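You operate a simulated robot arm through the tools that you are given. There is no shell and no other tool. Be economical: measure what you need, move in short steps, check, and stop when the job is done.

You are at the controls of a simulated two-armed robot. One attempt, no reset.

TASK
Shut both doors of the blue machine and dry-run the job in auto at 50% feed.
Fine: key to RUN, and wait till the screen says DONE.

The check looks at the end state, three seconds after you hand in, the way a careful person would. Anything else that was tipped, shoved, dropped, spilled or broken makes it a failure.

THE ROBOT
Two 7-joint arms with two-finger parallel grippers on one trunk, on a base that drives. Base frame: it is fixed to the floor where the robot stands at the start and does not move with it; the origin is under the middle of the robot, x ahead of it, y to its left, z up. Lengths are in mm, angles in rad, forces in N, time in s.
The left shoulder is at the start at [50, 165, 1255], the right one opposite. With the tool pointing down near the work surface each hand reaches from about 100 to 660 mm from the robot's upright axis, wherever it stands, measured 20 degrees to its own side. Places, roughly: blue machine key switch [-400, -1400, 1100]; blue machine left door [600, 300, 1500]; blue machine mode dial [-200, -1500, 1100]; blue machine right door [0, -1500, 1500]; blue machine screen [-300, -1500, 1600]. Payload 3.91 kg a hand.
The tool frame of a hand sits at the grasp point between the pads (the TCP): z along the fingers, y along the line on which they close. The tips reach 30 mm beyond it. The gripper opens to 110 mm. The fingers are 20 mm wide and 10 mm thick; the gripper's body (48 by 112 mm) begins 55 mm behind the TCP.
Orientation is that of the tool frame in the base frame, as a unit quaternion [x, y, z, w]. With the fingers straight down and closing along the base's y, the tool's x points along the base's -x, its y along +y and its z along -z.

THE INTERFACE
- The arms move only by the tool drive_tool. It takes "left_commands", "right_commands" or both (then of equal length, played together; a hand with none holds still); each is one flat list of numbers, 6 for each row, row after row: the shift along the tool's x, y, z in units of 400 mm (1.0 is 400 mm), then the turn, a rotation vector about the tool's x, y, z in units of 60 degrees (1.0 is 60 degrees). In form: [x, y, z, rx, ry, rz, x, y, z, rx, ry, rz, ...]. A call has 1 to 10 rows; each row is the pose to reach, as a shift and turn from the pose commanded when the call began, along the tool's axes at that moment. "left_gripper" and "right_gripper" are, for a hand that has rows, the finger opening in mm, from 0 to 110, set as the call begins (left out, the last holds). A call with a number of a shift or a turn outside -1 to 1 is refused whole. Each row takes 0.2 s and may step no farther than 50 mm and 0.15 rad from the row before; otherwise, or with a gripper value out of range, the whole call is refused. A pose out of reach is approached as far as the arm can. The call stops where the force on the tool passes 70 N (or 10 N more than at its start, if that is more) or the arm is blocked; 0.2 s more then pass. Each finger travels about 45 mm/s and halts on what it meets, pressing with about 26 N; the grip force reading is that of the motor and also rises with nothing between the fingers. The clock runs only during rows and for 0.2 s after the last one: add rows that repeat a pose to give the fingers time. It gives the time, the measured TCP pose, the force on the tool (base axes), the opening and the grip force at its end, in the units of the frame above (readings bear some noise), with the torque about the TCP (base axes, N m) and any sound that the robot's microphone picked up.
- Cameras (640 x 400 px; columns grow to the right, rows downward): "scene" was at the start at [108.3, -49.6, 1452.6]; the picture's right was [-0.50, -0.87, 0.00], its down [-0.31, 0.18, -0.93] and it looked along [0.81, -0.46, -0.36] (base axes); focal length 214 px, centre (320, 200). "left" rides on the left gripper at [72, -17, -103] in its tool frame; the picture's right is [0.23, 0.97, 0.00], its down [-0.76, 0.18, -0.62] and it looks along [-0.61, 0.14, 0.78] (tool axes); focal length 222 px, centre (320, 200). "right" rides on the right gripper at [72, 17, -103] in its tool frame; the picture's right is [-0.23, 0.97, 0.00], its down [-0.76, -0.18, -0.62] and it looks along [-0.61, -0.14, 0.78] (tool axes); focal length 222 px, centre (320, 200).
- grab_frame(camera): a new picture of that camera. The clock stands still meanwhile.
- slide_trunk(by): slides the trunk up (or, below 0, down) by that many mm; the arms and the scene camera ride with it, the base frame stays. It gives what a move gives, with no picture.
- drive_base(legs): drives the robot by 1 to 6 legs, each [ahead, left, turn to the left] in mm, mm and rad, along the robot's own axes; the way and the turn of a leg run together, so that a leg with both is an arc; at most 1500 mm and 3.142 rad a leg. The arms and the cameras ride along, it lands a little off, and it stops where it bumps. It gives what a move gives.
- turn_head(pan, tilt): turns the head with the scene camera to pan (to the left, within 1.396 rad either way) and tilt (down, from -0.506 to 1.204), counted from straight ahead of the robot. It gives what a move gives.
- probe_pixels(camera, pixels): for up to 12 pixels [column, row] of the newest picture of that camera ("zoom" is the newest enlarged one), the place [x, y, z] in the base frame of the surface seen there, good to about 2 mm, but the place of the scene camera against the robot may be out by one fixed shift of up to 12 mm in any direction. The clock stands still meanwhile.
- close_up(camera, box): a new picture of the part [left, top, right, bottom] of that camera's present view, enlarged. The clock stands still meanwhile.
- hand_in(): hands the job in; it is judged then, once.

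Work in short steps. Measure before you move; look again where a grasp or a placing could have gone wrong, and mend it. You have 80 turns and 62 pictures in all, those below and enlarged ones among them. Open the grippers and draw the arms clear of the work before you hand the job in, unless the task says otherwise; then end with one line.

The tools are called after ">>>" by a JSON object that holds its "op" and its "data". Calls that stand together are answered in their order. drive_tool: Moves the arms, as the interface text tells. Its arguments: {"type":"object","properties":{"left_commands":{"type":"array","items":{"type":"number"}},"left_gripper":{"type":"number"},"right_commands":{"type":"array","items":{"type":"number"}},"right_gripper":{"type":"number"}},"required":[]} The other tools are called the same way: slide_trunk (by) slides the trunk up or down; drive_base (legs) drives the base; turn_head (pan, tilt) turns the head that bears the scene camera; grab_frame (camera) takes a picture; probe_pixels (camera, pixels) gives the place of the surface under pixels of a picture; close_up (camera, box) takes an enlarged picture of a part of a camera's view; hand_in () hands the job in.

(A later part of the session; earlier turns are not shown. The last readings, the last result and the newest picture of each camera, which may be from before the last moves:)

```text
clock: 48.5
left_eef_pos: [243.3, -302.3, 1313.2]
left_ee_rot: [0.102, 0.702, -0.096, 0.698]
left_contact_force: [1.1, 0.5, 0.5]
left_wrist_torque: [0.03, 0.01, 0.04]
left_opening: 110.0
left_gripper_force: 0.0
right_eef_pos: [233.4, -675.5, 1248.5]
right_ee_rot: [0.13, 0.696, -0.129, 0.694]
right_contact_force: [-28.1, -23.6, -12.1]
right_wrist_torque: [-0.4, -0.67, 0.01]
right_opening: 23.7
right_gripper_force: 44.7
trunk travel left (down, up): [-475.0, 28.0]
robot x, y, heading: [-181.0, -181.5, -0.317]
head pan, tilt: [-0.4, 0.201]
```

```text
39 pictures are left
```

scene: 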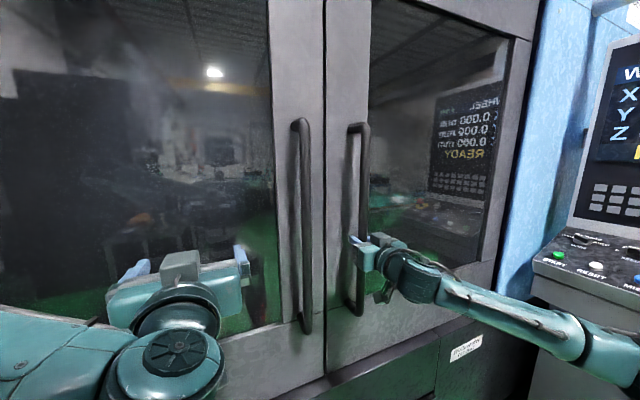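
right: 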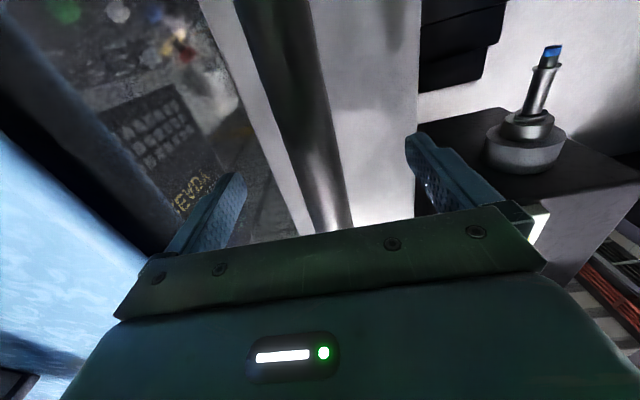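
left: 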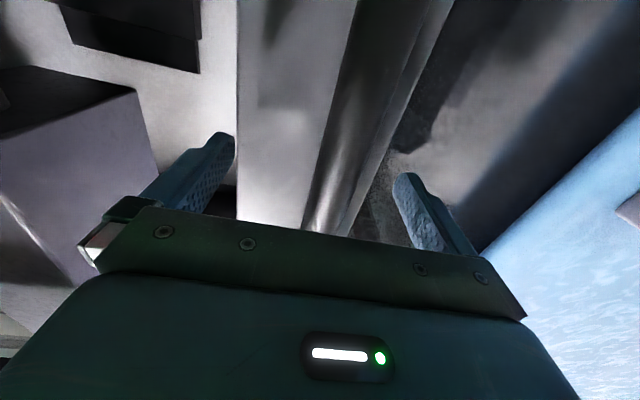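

The doors appear to meet at column 325. Check the seam and the handle spacing.

>>> {"op": "close_up", "data": {"camera": "scene", "box": [260, 100, 400, 380]}}

>>> {"op": "probe_pixels", "data": {"camera": "scene", "pixels": [[303, 200], [355, 200], [322, 100], [325, 100], [328, 100], [325, 300], [320, 350], [335, 350]]}}

```text
1.43 times, centred on (330, 240) of scene
```

zoom: 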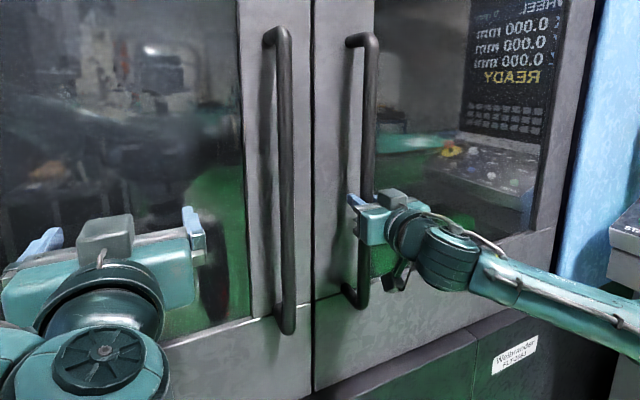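

```text
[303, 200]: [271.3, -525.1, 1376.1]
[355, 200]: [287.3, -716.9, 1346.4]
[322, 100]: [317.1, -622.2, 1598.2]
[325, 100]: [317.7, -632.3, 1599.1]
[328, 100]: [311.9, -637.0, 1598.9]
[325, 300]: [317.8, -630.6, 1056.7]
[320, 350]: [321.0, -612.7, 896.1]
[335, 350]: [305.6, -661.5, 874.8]
```

Unsure whether a small gap remains at the seam; enlarge strongly.

>>> {"op": "close_up", "data": {"camera": "scene", "box": [309, 90, 341, 110]}}

>>> {"op": "probe_pixels", "data": {"camera": "zoom", "pixels": [[200, 200], [250, 200], [280, 200], [300, 200], [310, 200], [320, 200], [330, 200], [340, 200], [360, 200], [380, 200], [400, 200], [450, 200]]}}

```text
16.00 times, centred on (325, 100) of scene
```

zoom: 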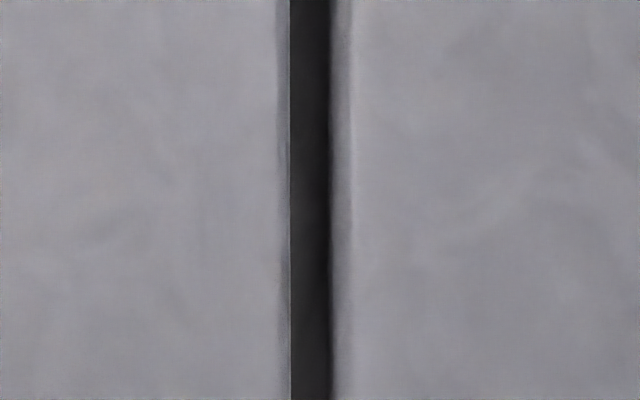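

```text
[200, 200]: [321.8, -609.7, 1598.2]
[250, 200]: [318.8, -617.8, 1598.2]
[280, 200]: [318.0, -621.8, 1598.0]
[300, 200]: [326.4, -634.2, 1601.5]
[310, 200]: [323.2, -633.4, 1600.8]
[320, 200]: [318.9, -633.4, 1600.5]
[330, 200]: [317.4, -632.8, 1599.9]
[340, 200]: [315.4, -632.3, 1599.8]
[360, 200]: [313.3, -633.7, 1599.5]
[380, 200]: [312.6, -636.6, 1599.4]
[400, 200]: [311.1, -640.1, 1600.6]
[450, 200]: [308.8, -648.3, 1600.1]
```

A gap of about 10 mm remains (left edge 493, right edge 503). Push the right door further left.

>>> {"op": "drive_tool", "data": {"right_commands": [0, 0.015, 0, 0, 0, 0, 0, 0.03, 0, 0, 0, 0, 0, 0.045, 0, 0, 0, 0, 0, 0.06, 0, 0, 0, 0, 0, 0.075, 0, 0, 0, 0, 0, 0.09, 0, 0, 0, 0]}}

>>> {"op": "close_up", "data": {"camera": "scene", "box": [309, 90, 341, 110]}}

>>> {"op": "probe_pixels", "data": {"camera": "zoom", "pixels": [[200, 200], [280, 200], [300, 200], [320, 200], [340, 200], [360, 200], [400, 200]]}}

```text
clock: 49.3
left_eef_pos: [242.0, -301.4, 1312.2]
left_ee_rot: [0.102, 0.702, -0.1, 0.698]
left_contact_force: [0.3, 0.5, 0.3]
left_wrist_torque: [-0.02, -0.02, -0.07]
left_opening: 110.2
left_gripper_force: 0.1
right_eef_pos: [235.3, -676.4, 1247.1]
right_ee_rot: [0.148, 0.696, -0.154, 0.685]
right_contact_force: [-23.2, -22.7, -8.8]
right_wrist_torque: [0.88, 0.45, -0.25]
right_opening: 23.6
right_gripper_force: 44.8
trunk travel left (down, up): [-475.0, 28.0]
robot x, y, heading: [-180.8, -176.7, -0.322]
head pan, tilt: [-0.4, 0.201]
stopped in row 4 (right hand): the force on the tool passed its limit (the readings are from after the stop); the commanded pose is now the measured one
```

```text
16.00 times, centred on (325, 100) of scene
```

zoom: 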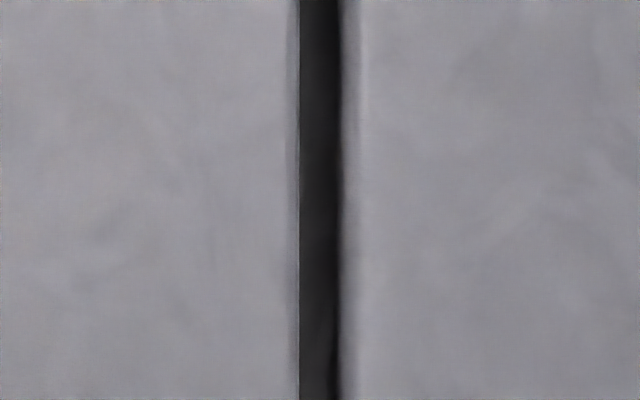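

```text
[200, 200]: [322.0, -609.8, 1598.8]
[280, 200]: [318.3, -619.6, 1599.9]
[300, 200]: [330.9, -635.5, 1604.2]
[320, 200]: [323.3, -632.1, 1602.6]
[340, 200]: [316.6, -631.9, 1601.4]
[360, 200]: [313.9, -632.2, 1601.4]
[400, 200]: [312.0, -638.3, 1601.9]
```

The right door is at its stop; the left seems to have come back ~8 mm on release. Relieve the load on the right hand and release it, back off, then regrip the left handle.

>>> {"op": "drive_tool", "data": {"right_commands": [0, 0, 0, 0, 0, 0, 0, 0, 0, 0, 0, 0, 0, 0, 0, 0, 0, 0, 0, 0, 0, 0, 0, 0, 0, 0, 0, 0, 0, 0, 0, 0, -0.09, 0, 0, 0, 0, 0, -0.18, 0, 0, 0, 0, 0, -0.27, 0, 0, 0], "right_gripper": 110}}

>>> {"op": "drive_base", "data": {"legs": [[0, -205, 0]]}}

>>> {"op": "grab_frame", "data": {"camera": "left"}}

```text
clock: 51.1
left_eef_pos: [244.9, -297.7, 1312.0]
left_ee_rot: [0.1, 0.703, -0.099, 0.697]
left_contact_force: [-0.7, 0.3, 0.2]
left_wrist_torque: [-0.01, -0.01, 0.01]
left_opening: 109.7
left_gripper_force: 0.0
right_eef_pos: [146.9, -627.3, 1251.8]
right_ee_rot: [0.138, 0.695, -0.145, 0.69]
right_contact_force: [-0.1, 0.2, 0.2]
right_wrist_torque: [0.02, 0.01, 0.02]
right_opening: 110.1
right_gripper_force: 0.0
right hand out of reach, approached as far as the arm can: row 8
trunk travel left (down, up): [-475.0, 28.0]
robot x, y, heading: [-176.3, -177.9, -0.32]
head pan, tilt: [-0.4, 0.201]
```

```text
clock: 52.7
left_eef_pos: [181.6, -491.9, 1313.1]
left_ee_rot: [0.1, 0.703, -0.098, 0.697]
left_contact_force: [0.4, -0.2, 0.3]
left_wrist_torque: [0.03, 0.01, 0.04]
left_opening: 110.0
left_gripper_force: 0.0
right_eef_pos: [84.2, -821.5, 1250.2]
right_ee_rot: [0.138, 0.696, -0.145, 0.69]
right_contact_force: [-0.4, -0.8, 0.0]
right_wrist_torque: [0.02, 0.0, -0.02]
right_opening: 110.1
right_gripper_force: 0.1
trunk travel left (down, up): [-475.0, 28.0]
robot x, y, heading: [-242.5, -370.9, -0.32]
head pan, tilt: [-0.4, 0.201]
```

```text
35 pictures are left
```

left: 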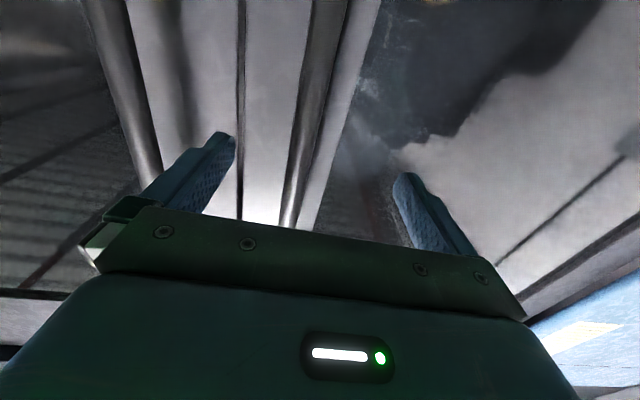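

Measure both bars precisely via the left camera.

>>> {"op": "probe_pixels", "data": {"camera": "left", "pixels": [[301, 160], [297, 190], [308, 120], [140, 140], [125, 90], [238, 160], [236, 130], [232, 130], [246, 130]]}}

```text
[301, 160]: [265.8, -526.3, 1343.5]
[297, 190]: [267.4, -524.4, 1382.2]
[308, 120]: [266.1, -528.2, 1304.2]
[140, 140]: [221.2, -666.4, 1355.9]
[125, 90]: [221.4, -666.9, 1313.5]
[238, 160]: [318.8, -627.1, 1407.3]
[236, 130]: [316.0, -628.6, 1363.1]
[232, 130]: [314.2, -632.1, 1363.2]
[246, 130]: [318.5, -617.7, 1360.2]
```

Left bar at lateral 418, spacing 147. Regrip the left handle and push to verify.

>>> {"op": "drive_tool", "data": {"left_commands": [0, -0.016, 0.09, 0, 0, 0, 0, -0.016, 0.18, 0, 0, 0, 0, -0.016, 0.262, 0, 0, 0]}}

>>> {"op": "drive_tool", "data": {"left_commands": [0, 0, 0, 0, 0, 0, 0, 0, 0, 0, 0, 0, 0, 0, 0, 0, 0, 0, 0, 0, 0, 0, 0, 0, 0, 0, 0, 0, 0, 0, 0, 0, 0, 0, 0, 0], "left_gripper": 10}}

>>> {"op": "drive_tool", "data": {"left_commands": [0, -0.015, 0, 0, 0, 0, 0, -0.03, 0, 0, 0, 0, 0, -0.045, 0, 0, 0, 0, 0, -0.06, 0, 0, 0, 0, 0, -0.075, 0, 0, 0, 0, 0, -0.09, 0, 0, 0, 0]}}

>>> {"op": "grab_frame", "data": {"camera": "scene"}}

```text
clock: 53.5
left_eef_pos: [282.5, -525.0, 1310.1]
left_ee_rot: [0.1, 0.703, -0.099, 0.697]
left_contact_force: [0.0, 0.7, -0.6]
left_wrist_torque: [0.01, -0.01, 0.01]
left_opening: 110.0
left_gripper_force: 0.1
right_eef_pos: [84.4, -821.5, 1250.1]
right_ee_rot: [0.138, 0.696, -0.146, 0.689]
right_contact_force: [-0.4, 0.1, 0.5]
right_wrist_torque: [0.01, 0.02, 0.01]
right_opening: 110.2
right_gripper_force: 0.0
trunk travel left (down, up): [-475.0, 28.0]
robot x, y, heading: [-243.9, -368.1, -0.321]
head pan, tilt: [-0.4, 0.201]
```

```text
clock: 54.9
left_eef_pos: [280.7, -527.2, 1309.6]
left_ee_rot: [0.103, 0.702, -0.1, 0.697]
left_contact_force: [-0.3, -14.8, 1.5]
left_wrist_torque: [-0.17, -0.11, -0.3]
left_opening: 23.6
left_gripper_force: 39.9
right_eef_pos: [83.6, -824.9, 1249.4]
right_ee_rot: [0.139, 0.696, -0.144, 0.69]
right_contact_force: [-0.1, 0.6, -0.1]
right_wrist_torque: [-0.03, 0.01, 0.0]
right_opening: 110.1
right_gripper_force: 0.1
trunk travel left (down, up): [-475.0, 28.0]
robot x, y, heading: [-243.3, -370.1, -0.319]
head pan, tilt: [-0.4, 0.201]
```

```text
clock: 56.1
left_eef_pos: [278.7, -532.7, 1310.4]
left_ee_rot: [0.082, 0.708, -0.079, 0.697]
left_contact_force: [-7.5, 35.0, -4.7]
left_wrist_torque: [-0.09, -0.28, 0.34]
left_opening: 23.5
left_gripper_force: 45.1
right_eef_pos: [82.2, -814.1, 1252.8]
right_ee_rot: [0.136, 0.694, -0.145, 0.692]
right_contact_force: [-1.1, -0.5, -0.2]
right_wrist_torque: [-0.02, 0.02, 0.07]
right_opening: 110.2
right_gripper_force: 0.1
trunk travel left (down, up): [-475.0, 28.0]
robot x, y, heading: [-242.3, -372.9, -0.318]
head pan, tilt: [-0.4, 0.201]
stopped in row 6 (left hand): the force on the tool passed its limit (the readings are from after the stop); the commanded pose is now the measured one
```

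```text
34 pictures are left
```

scene: 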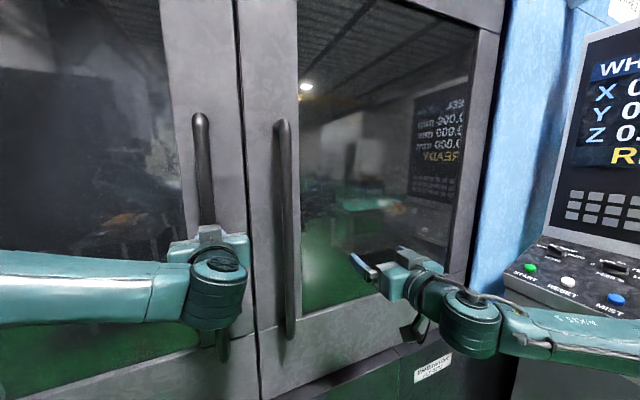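

Check the seam now (column ~246).

>>> {"op": "close_up", "data": {"camera": "scene", "box": [222, 90, 254, 110]}}

>>> {"op": "probe_pixels", "data": {"camera": "zoom", "pixels": [[100, 200], [200, 200], [250, 200], [280, 200], [300, 200], [320, 200], [340, 200], [360, 200], [400, 200], [450, 200]]}}

```text
16.00 times, centred on (238, 100) of scene
```

zoom: 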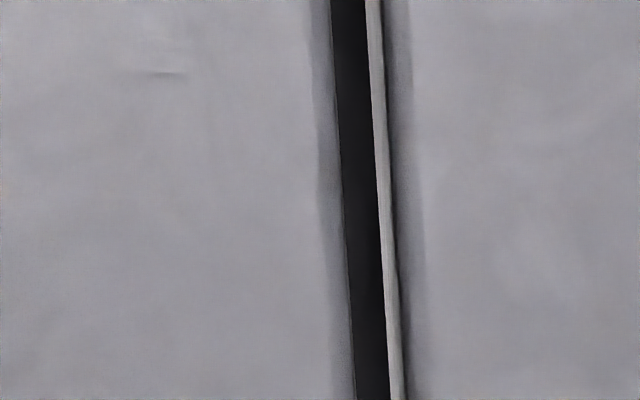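

```text
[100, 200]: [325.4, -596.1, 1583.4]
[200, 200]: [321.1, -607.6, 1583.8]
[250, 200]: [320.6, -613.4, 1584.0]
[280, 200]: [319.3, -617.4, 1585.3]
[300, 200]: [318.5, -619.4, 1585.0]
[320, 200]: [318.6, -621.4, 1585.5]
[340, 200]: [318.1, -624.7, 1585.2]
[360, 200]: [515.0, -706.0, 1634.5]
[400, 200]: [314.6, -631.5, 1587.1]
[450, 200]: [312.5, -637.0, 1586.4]
```

Only ~5 mm seam with both doors at their end stops (the 5 mm variation is springiness under push). Release the left hand, retract, and recheck later via the machine's own response.

>>> {"op": "drive_tool", "data": {"left_commands": [0, -0.01, 0, 0, 0, 0, 0, -0.01, 0, 0, 0, 0, 0, -0.01, 0, 0, 0, 0, 0, -0.01, 0, 0, 0, 0, 0, -0.01, 0, 0, 0, 0, 0, 0, -0.09, 0, 0, 0, 0, 0, -0.18, 0, 0, 0, 0, 0, -0.27, 0, 0, 0], "left_gripper": 110}}

>>> {"op": "close_up", "data": {"camera": "scene", "box": [222, 90, 254, 110]}}

>>> {"op": "turn_head", "data": {"pan": -1.0, "tilt": 0.3}}

>>> {"op": "grab_frame", "data": {"camera": "scene"}}

```text
clock: 57.9
left_eef_pos: [175.5, -516.2, 1309.6]
left_ee_rot: [0.089, 0.707, -0.085, 0.696]
left_contact_force: [0.0, 0.1, -0.2]
left_wrist_torque: [-0.01, 0.02, 0.0]
left_opening: 110.1
left_gripper_force: 0.0
right_eef_pos: [84.4, -820.5, 1249.9]
right_ee_rot: [0.139, 0.695, -0.145, 0.69]
right_contact_force: [-0.9, 0.7, 0.4]
right_wrist_torque: [0.01, -0.02, -0.01]
right_opening: 110.3
right_gripper_force: 0.1
trunk travel left (down, up): [-475.0, 28.0]
robot x, y, heading: [-244.6, -372.2, -0.319]
head pan, tilt: [-0.4, 0.201]
```

```text
16.00 times, centred on (238, 100) of scene
```

zoom: 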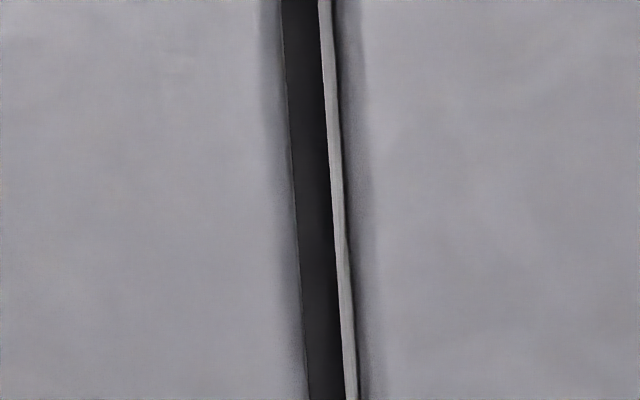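

```text
clock: 58.9
left_eef_pos: [178.0, -516.8, 1308.4]
left_ee_rot: [0.09, 0.707, -0.086, 0.696]
left_contact_force: [-0.2, -0.2, 0.4]
left_wrist_torque: [0.03, 0.01, 0.01]
left_opening: 110.0
left_gripper_force: 0.1
right_eef_pos: [85.1, -819.5, 1250.2]
right_ee_rot: [0.138, 0.696, -0.146, 0.69]
right_contact_force: [-0.2, 0.0, -1.0]
right_wrist_torque: [-0.02, 0.01, 0.0]
right_opening: 110.2
right_gripper_force: 0.1
trunk travel left (down, up): [-475.0, 28.0]
robot x, y, heading: [-245.7, -369.1, -0.315]
head pan, tilt: [-1.0, 0.3]
```

```text
31 pictures are left
```

scene: 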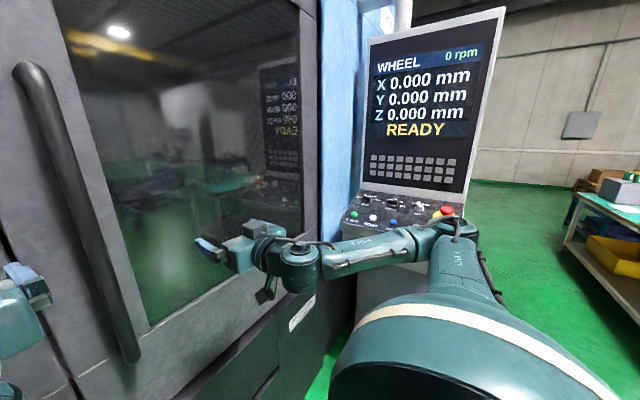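

The seam is unchanged and tight. Now read the control panel.

>>> {"op": "close_up", "data": {"camera": "scene", "box": [335, 185, 465, 235]}}

```text
4.92 times, centred on (400, 210) of scene
```

zoom: 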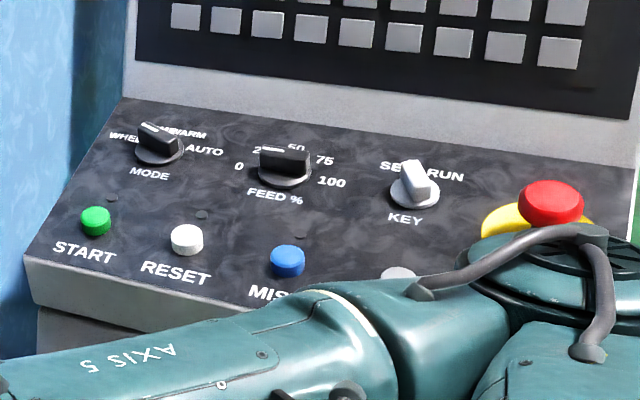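

Panel: mode dial (at WHEEL), feed dial, key (SETUP/RUN), START. I'll back off and turn to face the console (heading −1.885), then look straight at it.

>>> {"op": "drive_base", "data": {"legs": [[-120, 0, 0], [0, 0, -1.57]]}}

>>> {"op": "turn_head", "data": {"pan": 0.2, "tilt": 0.35}}

>>> {"op": "grab_frame", "data": {"camera": "scene"}}

```text
clock: 63.8
left_eef_pos: [-474.8, -763.0, 1308.7]
left_ee_rot: [0.549, 0.455, -0.538, 0.45]
left_contact_force: [-0.2, -0.3, -0.4]
left_wrist_torque: [-0.04, 0.0, 0.03]
left_opening: 109.9
left_gripper_force: 0.0
right_eef_pos: [-783.5, -690.1, 1250.0]
right_ee_rot: [-0.577, -0.413, 0.578, -0.404]
right_contact_force: [0.4, -0.1, -0.2]
right_wrist_torque: [-0.03, 0.01, -0.01]
right_opening: 109.8
right_gripper_force: 0.0
trunk travel left (down, up): [-475.0, 28.0]
robot x, y, heading: [-360.1, -333.5, -1.825]
head pan, tilt: [-1.0, 0.3]
```

```text
clock: 65.2
left_eef_pos: [-475.4, -763.1, 1307.9]
left_ee_rot: [0.549, 0.454, -0.539, 0.449]
left_contact_force: [0.3, -0.1, 0.4]
left_wrist_torque: [-0.02, 0.01, -0.01]
left_opening: 109.9
left_gripper_force: 0.0
right_eef_pos: [-784.5, -690.1, 1250.4]
right_ee_rot: [-0.576, -0.413, 0.578, -0.405]
right_contact_force: [-0.7, 0.4, 0.0]
right_wrist_torque: [0.02, -0.02, 0.01]
right_opening: 110.0
right_gripper_force: 0.1
trunk travel left (down, up): [-475.0, 28.0]
robot x, y, heading: [-362.1, -335.2, -1.825]
head pan, tilt: [0.201, 0.351]
```

```text
29 pictures are left
```

scene: 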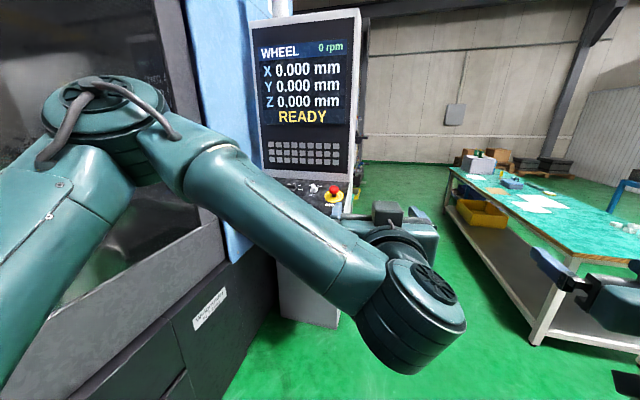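

Probe the left elbow, the console controls, and the table corner to plan positioning.

>>> {"op": "probe_pixels", "data": {"camera": "scene", "pixels": [[70, 100], [45, 180], [335, 194], [315, 190], [290, 188], [575, 265], [450, 170], [530, 340], [165, 200], [225, 150], [580, 300], [348, 190]]}}

>>> {"op": "close_up", "data": {"camera": "scene", "box": [270, 170, 350, 220]}}

```text
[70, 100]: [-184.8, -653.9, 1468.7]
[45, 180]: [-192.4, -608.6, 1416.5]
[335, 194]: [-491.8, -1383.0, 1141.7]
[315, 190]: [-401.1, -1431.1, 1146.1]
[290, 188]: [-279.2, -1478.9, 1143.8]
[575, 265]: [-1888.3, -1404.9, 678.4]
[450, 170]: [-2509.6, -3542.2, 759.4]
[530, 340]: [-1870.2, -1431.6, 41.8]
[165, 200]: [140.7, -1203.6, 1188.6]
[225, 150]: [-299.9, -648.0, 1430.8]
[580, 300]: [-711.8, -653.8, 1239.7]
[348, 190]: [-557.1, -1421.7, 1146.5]
```

```text
8.00 times, centred on (310, 195) of scene
```

zoom: 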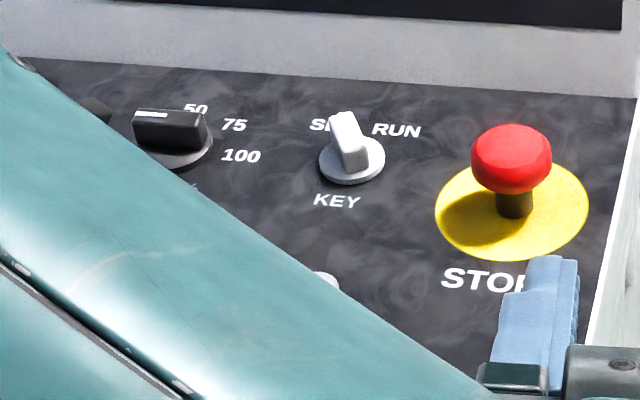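

Table is far. Controls are at lateral(s)≈1490, depths: key 61, feed 192, mode ≈270. I'll pitch the left hand to point down-forward, correct heading and drive to s≈930, depth≈0.

>>> {"op": "drive_tool", "data": {"left_commands": [-0.025, 0, 0, 0, 0.135, 0, -0.05, 0, 0, 0, 0.27, 0, -0.075, 0, 0, 0, 0.405, 0, -0.1, 0, 0, 0, 0.54, 0]}}

>>> {"op": "drive_tool", "data": {"left_commands": [0, 0, 0, 0, 0.135, 0, 0, 0, 0, 0, 0.27, 0, 0, 0, 0, 0, 0.405, 0, 0, 0, 0, 0, 0.54, 0]}}

>>> {"op": "drive_base", "data": {"legs": [[0, 0, -0.06], [400, 240, 0]]}}

>>> {"op": "turn_head", "data": {"pan": 0.15, "tilt": 0.45}}

>>> {"op": "grab_frame", "data": {"camera": "scene"}}

```text
clock: 66.2
left_eef_pos: [-475.5, -762.6, 1350.0]
left_ee_rot: [0.679, 0.562, -0.363, 0.303]
left_contact_force: [0.2, -0.2, 1.1]
left_wrist_torque: [0.02, 0.02, -0.02]
left_opening: 109.9
left_gripper_force: 0.1
right_eef_pos: [-783.6, -690.1, 1249.9]
right_ee_rot: [-0.576, -0.413, 0.578, -0.405]
right_contact_force: [-0.4, 0.0, 0.3]
right_wrist_torque: [0.0, -0.01, -0.02]
right_opening: 109.9
right_gripper_force: 0.0
trunk travel left (down, up): [-475.0, 28.0]
robot x, y, heading: [-352.9, -333.0, -1.827]
head pan, tilt: [0.201, 0.351]
```

```text
clock: 67.2
left_eef_pos: [-475.2, -764.1, 1349.1]
left_ee_rot: [0.753, 0.624, -0.159, 0.135]
left_contact_force: [-0.8, -0.5, -0.9]
left_wrist_torque: [0.03, -0.03, -0.02]
left_opening: 109.9
left_gripper_force: 0.1
right_eef_pos: [-782.9, -691.9, 1250.6]
right_ee_rot: [-0.577, -0.413, 0.578, -0.404]
right_contact_force: [-0.1, -1.0, -0.8]
right_wrist_torque: [0.02, 0.02, 0.02]
right_opening: 110.0
right_gripper_force: 0.0
trunk travel left (down, up): [-475.0, 28.0]
robot x, y, heading: [-357.9, -329.2, -1.822]
head pan, tilt: [0.201, 0.351]
```

```text
clock: 70.4
left_eef_pos: [-400.3, -1202.1, 1349.5]
left_ee_rot: [0.775, 0.596, -0.165, 0.13]
left_contact_force: [-0.2, -0.1, 0.1]
left_wrist_torque: [0.03, 0.0, 0.02]
left_opening: 110.1
left_gripper_force: 0.1
right_eef_pos: [-702.1, -1105.3, 1250.5]
right_ee_rot: [-0.591, -0.392, 0.592, -0.382]
right_contact_force: [0.1, 0.0, -0.1]
right_wrist_torque: [0.02, 0.01, 0.0]
right_opening: 110.1
right_gripper_force: 0.1
trunk travel left (down, up): [-475.0, 28.0]
robot x, y, heading: [-251.9, -780.7, -1.898]
head pan, tilt: [0.201, 0.351]
```

```text
clock: 71.1
left_eef_pos: [-400.7, -1199.7, 1348.9]
left_ee_rot: [0.775, 0.596, -0.164, 0.129]
left_contact_force: [-0.3, -1.2, -0.2]
left_wrist_torque: [0.01, -0.03, 0.05]
left_opening: 109.9
left_gripper_force: 0.2
right_eef_pos: [-702.4, -1104.6, 1250.9]
right_ee_rot: [-0.591, -0.392, 0.592, -0.383]
right_contact_force: [0.4, -0.9, -0.2]
right_wrist_torque: [0.01, -0.02, 0.01]
right_opening: 110.1
right_gripper_force: 0.1
trunk travel left (down, up): [-475.0, 28.0]
robot x, y, heading: [-254.9, -781.0, -1.893]
head pan, tilt: [0.15, 0.45]
```

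```text
27 pictures are left
```

scene: 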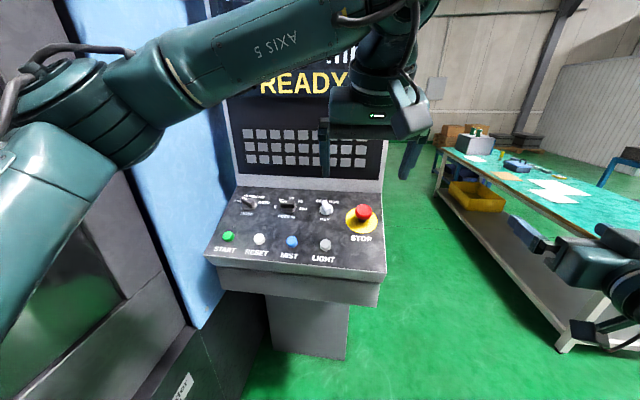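

Great view. Zoom on the panel and measure its plane and knobs.

>>> {"op": "close_up", "data": {"camera": "scene", "box": [205, 185, 390, 280]}}

>>> {"op": "probe_pixels", "data": {"camera": "scene", "pixels": [[240, 225], [345, 235], [305, 188], [270, 228], [310, 250], [340, 190], [251, 200], [287, 203], [326, 207], [228, 236], [363, 211], [250, 260]]}}

```text
3.46 times, centred on (298, 232) of scene
```

zoom: 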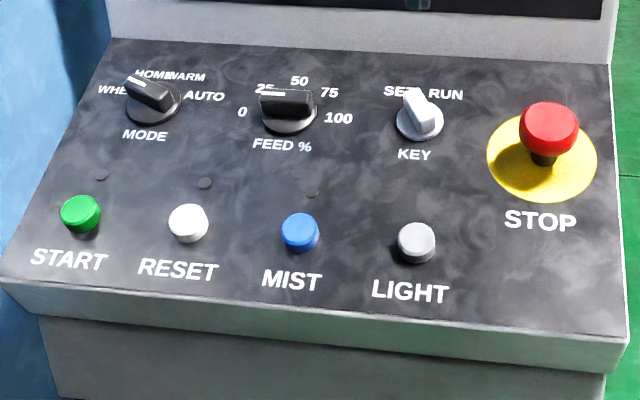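

```text
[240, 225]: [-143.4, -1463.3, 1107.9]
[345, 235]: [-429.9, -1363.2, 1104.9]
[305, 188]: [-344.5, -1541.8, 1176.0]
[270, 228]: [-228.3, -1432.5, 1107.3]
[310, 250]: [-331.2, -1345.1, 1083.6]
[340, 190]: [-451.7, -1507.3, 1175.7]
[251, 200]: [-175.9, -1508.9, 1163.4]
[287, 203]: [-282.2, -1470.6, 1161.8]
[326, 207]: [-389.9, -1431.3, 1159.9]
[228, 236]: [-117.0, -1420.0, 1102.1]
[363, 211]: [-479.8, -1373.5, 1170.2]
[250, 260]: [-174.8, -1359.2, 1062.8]
```

Panel plane slopes 26°, console lateral axis ≈(0.94,−0.34). Enlarge dials to read the pointer positions exactly.

>>> {"op": "close_up", "data": {"camera": "scene", "box": [230, 188, 310, 238]}}

>>> {"op": "probe_pixels", "data": {"camera": "zoom", "pixels": [[130, 60], [165, 90], [195, 110], [420, 90], [460, 95], [495, 100], [400, 95], [520, 105], [450, 78]]}}

```text
8.00 times, centred on (270, 213) of scene
```

zoom: 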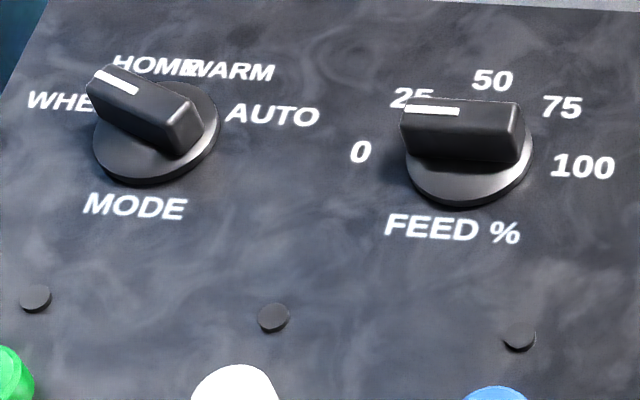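

```text
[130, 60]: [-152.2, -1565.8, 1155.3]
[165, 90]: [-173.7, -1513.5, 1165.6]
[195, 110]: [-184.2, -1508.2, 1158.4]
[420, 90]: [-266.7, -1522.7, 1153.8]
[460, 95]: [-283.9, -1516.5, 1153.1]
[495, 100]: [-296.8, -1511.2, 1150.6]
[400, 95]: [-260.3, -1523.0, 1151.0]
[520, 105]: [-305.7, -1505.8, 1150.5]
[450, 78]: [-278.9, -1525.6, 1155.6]
```

Readings: MODE at WHEEL (−67°), AUTO at +67°; FEED points at 0 (−90°), 50 is straight up; KEY at SET. Drive 110 mm closer, squared to the console.

>>> {"op": "drive_base", "data": {"legs": [[0, 0, -0.025], [105, 0, 0]]}}

```text
clock: 72.6
left_eef_pos: [-447.4, -1296.7, 1349.1]
left_ee_rot: [0.782, 0.588, -0.166, 0.128]
left_contact_force: [-0.9, 0.5, 0.4]
left_wrist_torque: [0.05, 0.01, 0.02]
left_opening: 109.9
left_gripper_force: 0.0
right_eef_pos: [-746.1, -1193.9, 1249.3]
right_ee_rot: [-0.596, -0.386, 0.596, -0.375]
right_contact_force: [0.3, -0.4, -0.7]
right_wrist_torque: [-0.04, -0.02, 0.01]
right_opening: 110.0
right_gripper_force: 0.0
trunk travel left (down, up): [-475.0, 28.0]
robot x, y, heading: [-281.4, -878.8, -1.917]
head pan, tilt: [0.15, 0.45]
```

Move left hand to hover ~80 mm over the feed knob with the orientation squared to the panel.

>>> {"op": "drive_tool", "data": {"left_commands": [-0.012, 0.087, 0.058, 0.006, -0.005, 0.011, -0.024, 0.174, 0.116, 0.012, -0.01, 0.022, -0.036, 0.261, 0.174, 0.018, -0.015, 0.033, -0.048, 0.349, 0.232, 0.024, -0.02, 0.045, -0.06, 0.436, 0.29, 0.03, -0.025, 0.056, -0.072, 0.523, 0.348, 0.035, -0.029, 0.067], "left_gripper": 60}}

>>> {"op": "grab_frame", "data": {"camera": "left"}}

```text
clock: 74.0
left_eef_pos: [-265.4, -1435.0, 1235.6]
left_ee_rot: [0.802, 0.553, -0.186, 0.127]
left_contact_force: [0.2, -0.4, -0.7]
left_wrist_torque: [-0.03, -0.01, 0.0]
left_opening: 60.3
left_gripper_force: 0.0
right_eef_pos: [-744.9, -1192.9, 1250.7]
right_ee_rot: [-0.595, -0.385, 0.597, -0.375]
right_contact_force: [0.0, 0.3, -0.2]
right_wrist_torque: [0.02, -0.03, -0.02]
right_opening: 109.9
right_gripper_force: 0.1
trunk travel left (down, up): [-475.0, 28.0]
robot x, y, heading: [-288.4, -877.6, -1.924]
head pan, tilt: [0.15, 0.45]
```

```text
24 pictures are left
```

left: 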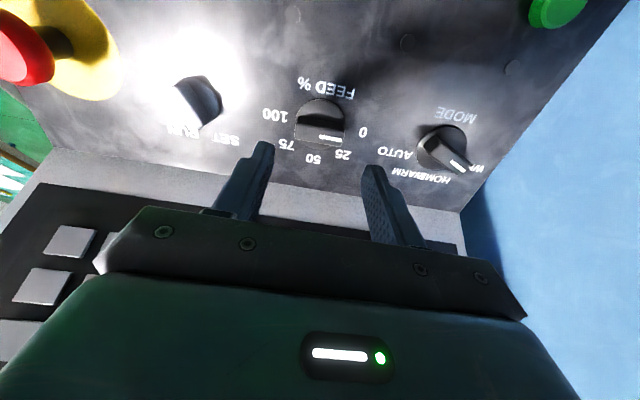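

Measure the knob tops and panel through the left camera.

>>> {"op": "probe_pixels", "data": {"camera": "left", "pixels": [[310, 137], [322, 138], [335, 140], [320, 128], [430, 148], [445, 155], [460, 165], [185, 87], [195, 100], [205, 115], [320, 175], [555, 8]]}}

>>> {"op": "close_up", "data": {"camera": "left", "box": [150, 60, 250, 150]}}

>>> {"op": "close_up", "data": {"camera": "left", "box": [270, 70, 500, 200]}}

```text
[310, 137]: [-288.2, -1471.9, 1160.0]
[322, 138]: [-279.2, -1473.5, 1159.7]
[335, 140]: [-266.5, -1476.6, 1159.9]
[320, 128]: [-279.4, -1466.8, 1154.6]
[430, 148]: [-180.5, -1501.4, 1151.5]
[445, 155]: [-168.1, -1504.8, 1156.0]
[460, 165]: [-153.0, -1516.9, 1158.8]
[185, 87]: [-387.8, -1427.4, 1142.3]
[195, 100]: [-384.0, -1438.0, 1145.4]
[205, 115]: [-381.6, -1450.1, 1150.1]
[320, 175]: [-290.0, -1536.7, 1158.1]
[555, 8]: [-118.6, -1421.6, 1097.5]
```

```text
4.44 times, centred on (200, 105) of left
```

zoom: 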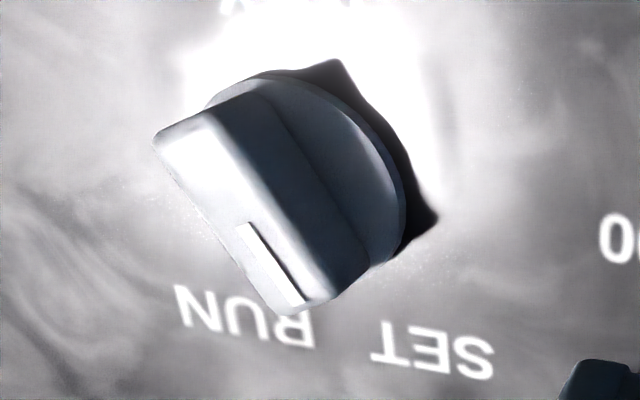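

```text
2.78 times, centred on (385, 135) of left
```

zoom: 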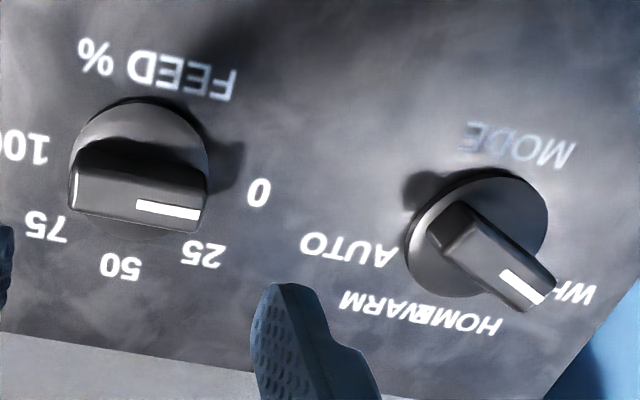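

Left and scene cameras agree (feed knob centre ≈(-281,-1473,1160)). Feed points at 0; turn the hand 90° CCW (seen from above) so the fingers straddle the bar.

>>> {"op": "drive_tool", "data": {"left_commands": [0, 0, 0, 0, 0, -0.125, 0, 0, 0, 0, 0, -0.25, 0, 0, 0, 0, 0, -0.375, 0, 0, 0, 0, 0, -0.5, 0, 0, 0, 0, 0, -0.625, 0, 0, 0, 0, 0, -0.75], "left_gripper": 50}}

>>> {"op": "drive_tool", "data": {"left_commands": [0, 0, 0, 0, 0, -0.125, 0, 0, 0, 0, 0, -0.25, 0, 0, 0, 0, 0, -0.375, 0, 0, 0, 0, 0, -0.5, 0, 0, 0, 0, 0, -0.625, 0, 0, 0, 0, 0, -0.75]}}

```text
clock: 75.4
left_eef_pos: [-268.4, -1433.3, 1234.3]
left_ee_rot: [0.527, 0.82, -0.219, 0.048]
left_contact_force: [0.8, 0.3, -0.3]
left_wrist_torque: [0.02, 0.0, 0.0]
left_opening: 50.3
left_gripper_force: 0.2
right_eef_pos: [-746.0, -1192.7, 1249.7]
right_ee_rot: [-0.595, -0.385, 0.596, -0.377]
right_contact_force: [0.0, -0.3, -0.8]
right_wrist_torque: [-0.01, 0.0, 0.0]
right_opening: 109.8
right_gripper_force: 0.0
trunk travel left (down, up): [-475.0, 28.0]
robot x, y, heading: [-283.6, -877.5, -1.922]
head pan, tilt: [0.15, 0.45]
```

```text
clock: 76.8
left_eef_pos: [-268.2, -1432.7, 1236.1]
left_ee_rot: [0.174, 0.959, -0.222, -0.04]
left_contact_force: [-0.4, -0.1, 0.3]
left_wrist_torque: [-0.01, 0.03, 0.03]
left_opening: 49.9
left_gripper_force: 0.1
right_eef_pos: [-746.1, -1193.2, 1250.6]
right_ee_rot: [-0.596, -0.383, 0.597, -0.376]
right_contact_force: [0.2, -0.5, 0.0]
right_wrist_torque: [-0.02, 0.0, 0.03]
right_opening: 110.0
right_gripper_force: 0.0
trunk travel left (down, up): [-475.0, 28.0]
robot x, y, heading: [-283.0, -880.1, -1.922]
head pan, tilt: [0.15, 0.45]
```

Orientation is right. Descend 72 mm onto the feed knob (tips ~10 mm above the panel).

>>> {"op": "drive_tool", "data": {"left_commands": [-0.005, -0.011, 0.06, 0, 0, 0, -0.005, -0.011, 0.12, 0, 0, 0, -0.005, -0.011, 0.155, 0, 0, 0, -0.005, -0.011, 0.181, 0, 0, 0]}}

>>> {"op": "grab_frame", "data": {"camera": "left"}}

```text
clock: 77.8
left_eef_pos: [-280.5, -1468.4, 1173.0]
left_ee_rot: [0.176, 0.958, -0.222, -0.039]
left_contact_force: [-0.5, 0.3, -0.7]
left_wrist_torque: [0.0, -0.01, -0.02]
left_opening: 50.1
left_gripper_force: 0.2
right_eef_pos: [-745.4, -1192.1, 1250.1]
right_ee_rot: [-0.596, -0.384, 0.596, -0.376]
right_contact_force: [-0.6, 0.9, 0.2]
right_wrist_torque: [0.01, -0.03, 0.03]
right_opening: 110.1
right_gripper_force: 0.0
trunk travel left (down, up): [-475.0, 28.0]
robot x, y, heading: [-281.4, -880.4, -1.923]
head pan, tilt: [0.15, 0.45]
```

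```text
21 pictures are left
```

left: 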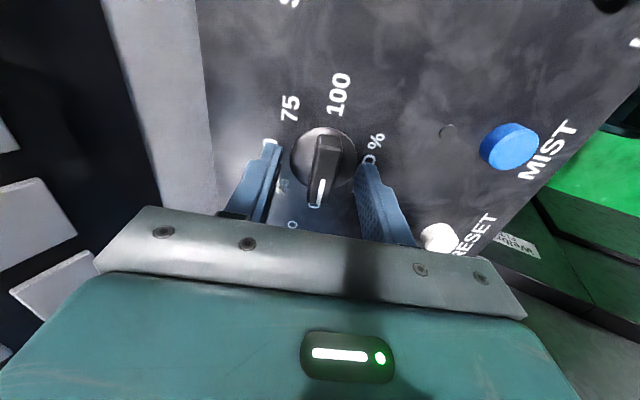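

Fingers straddle the bar. Close, then turn +90° (clockwise) in two steps.

>>> {"op": "drive_tool", "data": {"left_commands": [0, 0, 0, 0, 0, 0, 0, 0, 0, 0, 0, 0, 0, 0, 0, 0, 0, 0, 0, 0, 0, 0, 0, 0], "left_gripper": 4}}

>>> {"op": "drive_tool", "data": {"left_commands": [0, 0, 0, 0, 0, 0.125, 0, 0, 0, 0, 0, 0.25, 0, 0, 0, 0, 0, 0.375, 0, 0, 0, 0, 0, 0.5, 0, 0, 0, 0, 0, 0.625, 0, 0, 0, 0, 0, 0.75]}}

>>> {"op": "drive_tool", "data": {"left_commands": [0, 0, 0, 0, 0, 0.125, 0, 0, 0, 0, 0, 0.25, 0, 0, 0, 0, 0, 0.375, 0, 0, 0, 0, 0, 0.5, 0, 0, 0, 0, 0, 0.625, 0, 0, 0, 0, 0, 0.75]}}

>>> {"op": "grab_frame", "data": {"camera": "left"}}

```text
clock: 78.8
left_eef_pos: [-279.9, -1466.2, 1171.2]
left_ee_rot: [0.176, 0.959, -0.218, -0.039]
left_contact_force: [4.9, 13.4, -8.7]
left_wrist_torque: [1.06, -0.4, 0.07]
left_opening: 16.3
left_gripper_force: 45.0
right_eef_pos: [-746.9, -1191.0, 1250.2]
right_ee_rot: [-0.595, -0.384, 0.597, -0.376]
right_contact_force: [0.2, 0.7, 0.4]
right_wrist_torque: [0.01, 0.02, -0.01]
right_opening: 110.1
right_gripper_force: 0.1
trunk travel left (down, up): [-475.0, 28.0]
robot x, y, heading: [-287.8, -877.3, -1.925]
head pan, tilt: [0.15, 0.45]
```

```text
clock: 80.2
left_eef_pos: [-278.1, -1467.4, 1170.1]
left_ee_rot: [0.531, 0.818, -0.216, 0.048]
left_contact_force: [4.6, 15.6, -13.8]
left_wrist_torque: [1.76, -0.36, -0.04]
left_opening: 16.1
left_gripper_force: 44.9
right_eef_pos: [-745.7, -1191.8, 1250.5]
right_ee_rot: [-0.596, -0.384, 0.597, -0.376]
right_contact_force: [-0.4, -0.2, -0.3]
right_wrist_torque: [-0.02, 0.01, -0.01]
right_opening: 110.1
right_gripper_force: 0.1
trunk travel left (down, up): [-475.0, 28.0]
robot x, y, heading: [-285.0, -879.0, -1.92]
head pan, tilt: [0.15, 0.45]
```

```text
clock: 81.6
left_eef_pos: [-277.1, -1465.9, 1170.9]
left_ee_rot: [0.803, 0.553, -0.181, 0.127]
left_contact_force: [7.6, 16.8, -12.9]
left_wrist_torque: [1.25, -1.17, 0.38]
left_opening: 15.7
left_gripper_force: 45.0
right_eef_pos: [-745.2, -1191.5, 1249.5]
right_ee_rot: [-0.595, -0.385, 0.596, -0.377]
right_contact_force: [-0.9, -0.2, -0.3]
right_wrist_torque: [-0.01, 0.03, -0.04]
right_opening: 109.9
right_gripper_force: 0.0
trunk travel left (down, up): [-475.0, 28.0]
robot x, y, heading: [-285.3, -878.2, -1.922]
head pan, tilt: [0.15, 0.45]
```

```text
20 pictures are left
```

left: 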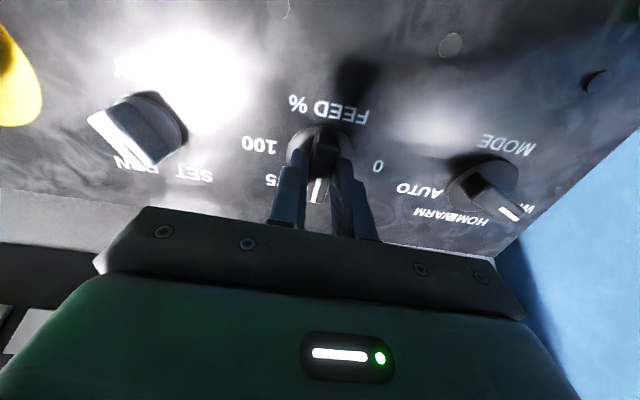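

Feed points at 50. Release, lift, and check with a close-up.

>>> {"op": "drive_tool", "data": {"left_commands": [0, 0, 0, 0, 0, 0, 0, 0, 0, 0, 0, 0, 0, 0, 0, 0, 0, 0, 0, 0, -0.06, 0, 0, 0, 0, 0, -0.12, 0, 0, 0, 0, 0, -0.175, 0, 0, 0], "left_gripper": 50}}

>>> {"op": "close_up", "data": {"camera": "left", "box": [150, 60, 500, 260]}}

```text
clock: 83.0
left_eef_pos: [-266.2, -1434.4, 1236.8]
left_ee_rot: [0.802, 0.554, -0.185, 0.129]
left_contact_force: [-0.2, 0.0, 0.1]
left_wrist_torque: [-0.03, 0.03, 0.03]
left_opening: 50.1
left_gripper_force: 0.0
right_eef_pos: [-746.2, -1191.2, 1250.8]
right_ee_rot: [-0.595, -0.385, 0.596, -0.376]
right_contact_force: [0.7, 0.4, -0.3]
right_wrist_torque: [0.04, 0.03, -0.02]
right_opening: 109.9
right_gripper_force: 0.1
trunk travel left (down, up): [-475.0, 28.0]
robot x, y, heading: [-285.8, -875.6, -1.917]
head pan, tilt: [0.15, 0.45]
```

```text
1.83 times, centred on (325, 160) of left
```

zoom: 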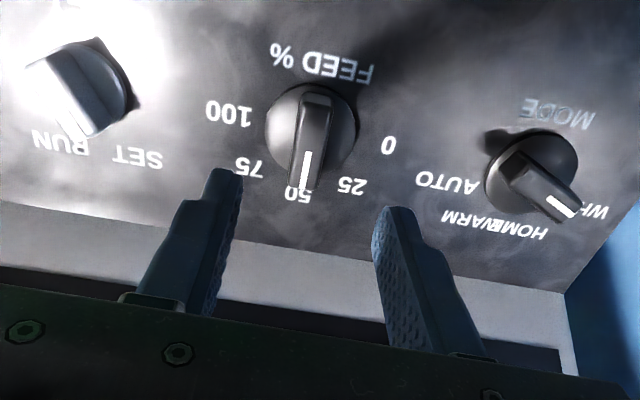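

Feed is at 50. Probe the MODE bar top and key top in this view.

>>> {"op": "probe_pixels", "data": {"camera": "zoom", "pixels": [[518, 182], [530, 190], [545, 198], [560, 207], [570, 213], [525, 177], [555, 192], [318, 105], [312, 140], [304, 175], [45, 75], [60, 100]]}}

```text
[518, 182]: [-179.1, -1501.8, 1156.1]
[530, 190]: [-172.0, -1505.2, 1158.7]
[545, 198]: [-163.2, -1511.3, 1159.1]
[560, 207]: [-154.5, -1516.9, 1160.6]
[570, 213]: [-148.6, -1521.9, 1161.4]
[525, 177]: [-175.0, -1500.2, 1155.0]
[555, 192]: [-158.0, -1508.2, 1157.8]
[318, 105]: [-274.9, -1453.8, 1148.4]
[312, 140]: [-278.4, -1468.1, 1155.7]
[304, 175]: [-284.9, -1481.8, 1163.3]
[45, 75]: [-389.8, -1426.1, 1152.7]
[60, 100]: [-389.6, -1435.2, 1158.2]
```

MODE bar: centre ≈(-164,-1511,1160), at ≈−75°. Move over it while turning −75° (CCW).

>>> {"op": "drive_tool", "data": {"left_commands": [0.001, 0.061, 0.003, 0, 0, -0.125, 0.001, 0.122, 0.006, 0, 0, -0.25, 0.002, 0.184, 0.009, 0, 0, -0.375, 0.003, 0.245, 0.012, 0, 0, -0.5, 0.0035, 0.306, 0.015, 0, 0, -0.625]}}

>>> {"op": "drive_tool", "data": {"left_commands": [0, 0, 0, 0, 0, -0.125, 0, 0, 0, 0, 0, -0.25, 0, 0, 0, 0, 0, -0.375, 0, 0, 0, 0, 0, -0.5, 0, 0, 0, 0, 0, -0.625]}}

>>> {"op": "grab_frame", "data": {"camera": "left"}}

```text
clock: 84.4
left_eef_pos: [-189.3, -1477.9, 1233.0]
left_ee_rot: [0.596, 0.771, -0.214, 0.065]
left_contact_force: [-0.4, 0.7, 0.0]
left_wrist_torque: [0.03, -0.02, 0.0]
left_opening: 50.1
left_gripper_force: 0.0
right_eef_pos: [-763.7, -1185.3, 1244.9]
right_ee_rot: [0.601, 0.379, -0.594, 0.377]
right_contact_force: [-0.5, -0.3, 1.0]
right_wrist_torque: [-0.05, -0.01, -0.03]
right_opening: 110.1
right_gripper_force: 0.1
trunk travel left (down, up): [-475.0, 28.0]
robot x, y, heading: [-290.1, -875.5, -1.927]
head pan, tilt: [0.15, 0.45]
stopped in row 5 (left hand): the arm was blocked; the commanded pose is now the measured one
```

```text
clock: 85.6
left_eef_pos: [-181.1, -1472.9, 1234.3]
left_ee_rot: [0.309, 0.924, -0.225, -0.006]
left_contact_force: [-0.6, 0.7, 0.3]
left_wrist_torque: [0.0, 0.01, 0.02]
left_opening: 49.8
left_gripper_force: 0.1
right_eef_pos: [-763.8, -1184.6, 1245.7]
right_ee_rot: [0.599, 0.378, -0.594, 0.379]
right_contact_force: [0.6, 0.4, 0.7]
right_wrist_torque: [0.01, -0.02, 0.01]
right_opening: 110.1
right_gripper_force: 0.1
trunk travel left (down, up): [-475.0, 28.0]
robot x, y, heading: [-284.9, -877.4, -1.927]
head pan, tilt: [0.15, 0.45]
```

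```text
18 pictures are left
```

left: 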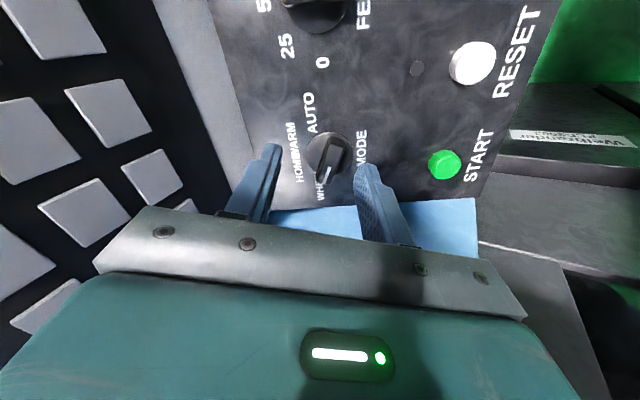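

The left arm got blocked once and the right hand shifted 18 mm; look at what's touching.

>>> {"op": "turn_head", "data": {"pan": 0.7, "tilt": 0.4}}

>>> {"op": "grab_frame", "data": {"camera": "scene"}}

>>> {"op": "probe_pixels", "data": {"camera": "scene", "pixels": [[100, 150], [200, 150], [300, 150], [150, 250], [250, 100], [50, 200], [350, 200], [400, 150]]}}

```text
clock: 86.6
left_eef_pos: [-181.9, -1473.4, 1234.7]
left_ee_rot: [0.311, 0.923, -0.225, -0.005]
left_contact_force: [-0.4, 0.4, -0.2]
left_wrist_torque: [0.0, -0.03, -0.01]
left_opening: 50.1
left_gripper_force: 0.0
right_eef_pos: [-763.0, -1183.4, 1244.8]
right_ee_rot: [0.599, 0.379, -0.594, 0.38]
right_contact_force: [0.0, 0.1, -0.5]
right_wrist_torque: [0.0, -0.01, 0.0]
right_opening: 110.1
right_gripper_force: 0.2
trunk travel left (down, up): [-475.0, 28.0]
robot x, y, heading: [-291.0, -879.0, -1.922]
head pan, tilt: [0.7, 0.4]
```

```text
17 pictures are left
```

scene: 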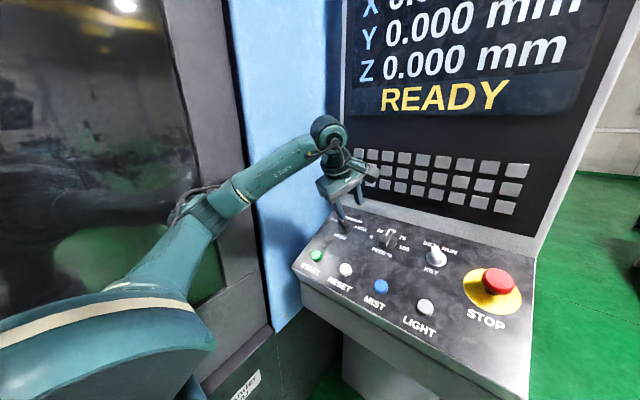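

```text
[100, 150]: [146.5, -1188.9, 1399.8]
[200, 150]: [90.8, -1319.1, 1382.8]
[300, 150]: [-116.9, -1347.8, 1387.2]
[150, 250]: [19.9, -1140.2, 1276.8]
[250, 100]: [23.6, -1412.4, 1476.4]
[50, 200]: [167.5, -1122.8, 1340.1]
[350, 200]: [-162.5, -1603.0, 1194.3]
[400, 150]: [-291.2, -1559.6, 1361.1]
```

Check how close the left elbow is to the door frame (door face depth ≈494).

>>> {"op": "probe_pixels", "data": {"camera": "scene", "pixels": [[205, 215], [185, 205], [215, 200], [195, 235], [240, 190], [170, 245], [180, 190], [230, 230]]}}

```text
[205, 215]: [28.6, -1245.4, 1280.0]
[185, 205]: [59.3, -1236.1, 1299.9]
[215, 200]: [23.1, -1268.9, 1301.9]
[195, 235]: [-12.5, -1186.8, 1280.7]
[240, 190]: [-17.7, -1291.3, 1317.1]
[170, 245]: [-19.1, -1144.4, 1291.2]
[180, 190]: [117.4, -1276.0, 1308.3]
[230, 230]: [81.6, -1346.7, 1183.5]
```

The left elbow is against the door (depth ≈438+radius vs 494). I'll lift the left hand, bring it inward, pull the right hand out of the way, then reposition the base turned 0.6 rad toward the machine so the elbow stays clear.

>>> {"op": "drive_tool", "data": {"left_commands": [0, 0, -0.09, 0, 0, 0, 0, 0, -0.18, 0, 0, 0, 0, 0, -0.275, 0, 0, 0, 0.1, -0.031, -0.275, 0, 0, 0, 0.2, -0.062, -0.275, 0, 0, 0, 0.3, -0.093, -0.275, 0, 0, 0, 0.4, -0.124, -0.275, 0, 0, 0, 0.5, -0.155, -0.275, 0, 0, 0, 0.596, -0.186, -0.275, 0, 0, 0], "right_commands": [0, -0.028, -0.022, 0, 0, 0, 0, -0.056, -0.044, 0, 0, 0, 0, -0.083, -0.066, 0, 0, 0, 0, -0.111, -0.088, 0, 0, 0, 0, -0.139, -0.11, 0, 0, 0, 0, -0.167, -0.132, 0, 0, 0, 0, -0.194, -0.154, 0, 0, 0, 0, -0.222, -0.176, 0, 0, 0, 0, -0.25, -0.2, 0, 0, 0]}}

>>> {"op": "drive_base", "data": {"legs": [[-150, -100, 0], [0, 0, 0.6]]}}

```text
clock: 88.6
left_eef_pos: [-381.8, -1355.2, 1329.6]
left_ee_rot: [0.308, 0.925, -0.224, -0.013]
left_contact_force: [0.3, 0.8, 0.3]
left_wrist_torque: [-0.02, 0.01, 0.01]
left_opening: 50.0
left_gripper_force: 0.1
right_eef_pos: [-820.8, -1078.6, 1250.7]
right_ee_rot: [-0.596, -0.384, 0.597, -0.376]
right_contact_force: [0.1, -0.7, -0.1]
right_wrist_torque: [0.02, 0.04, 0.03]
right_opening: 110.0
right_gripper_force: 0.1
right hand out of reach, approached as far as the arm can: row 1, 2, 3, 4, 5, 6, 7, 8, 9
trunk travel left (down, up): [-475.0, 28.0]
robot x, y, heading: [-289.2, -880.1, -1.924]
head pan, tilt: [0.7, 0.4]
```

```text
clock: 91.8
left_eef_pos: [-138.5, -1149.4, 1330.3]
left_ee_rot: [0.026, 0.974, -0.218, 0.053]
left_contact_force: [0.5, 0.0, -0.9]
left_wrist_torque: [0.03, -0.02, -0.01]
left_opening: 49.9
left_gripper_force: 0.1
right_eef_pos: [-657.4, -1164.1, 1252.0]
right_ee_rot: [0.459, 0.54, -0.463, 0.532]
right_contact_force: [0.0, -0.9, -0.3]
right_wrist_torque: [-0.01, 0.01, 0.01]
right_opening: 110.2
right_gripper_force: 0.1
trunk travel left (down, up): [-475.0, 28.0]
robot x, y, heading: [-330.7, -698.2, -1.33]
head pan, tilt: [0.7, 0.4]
```

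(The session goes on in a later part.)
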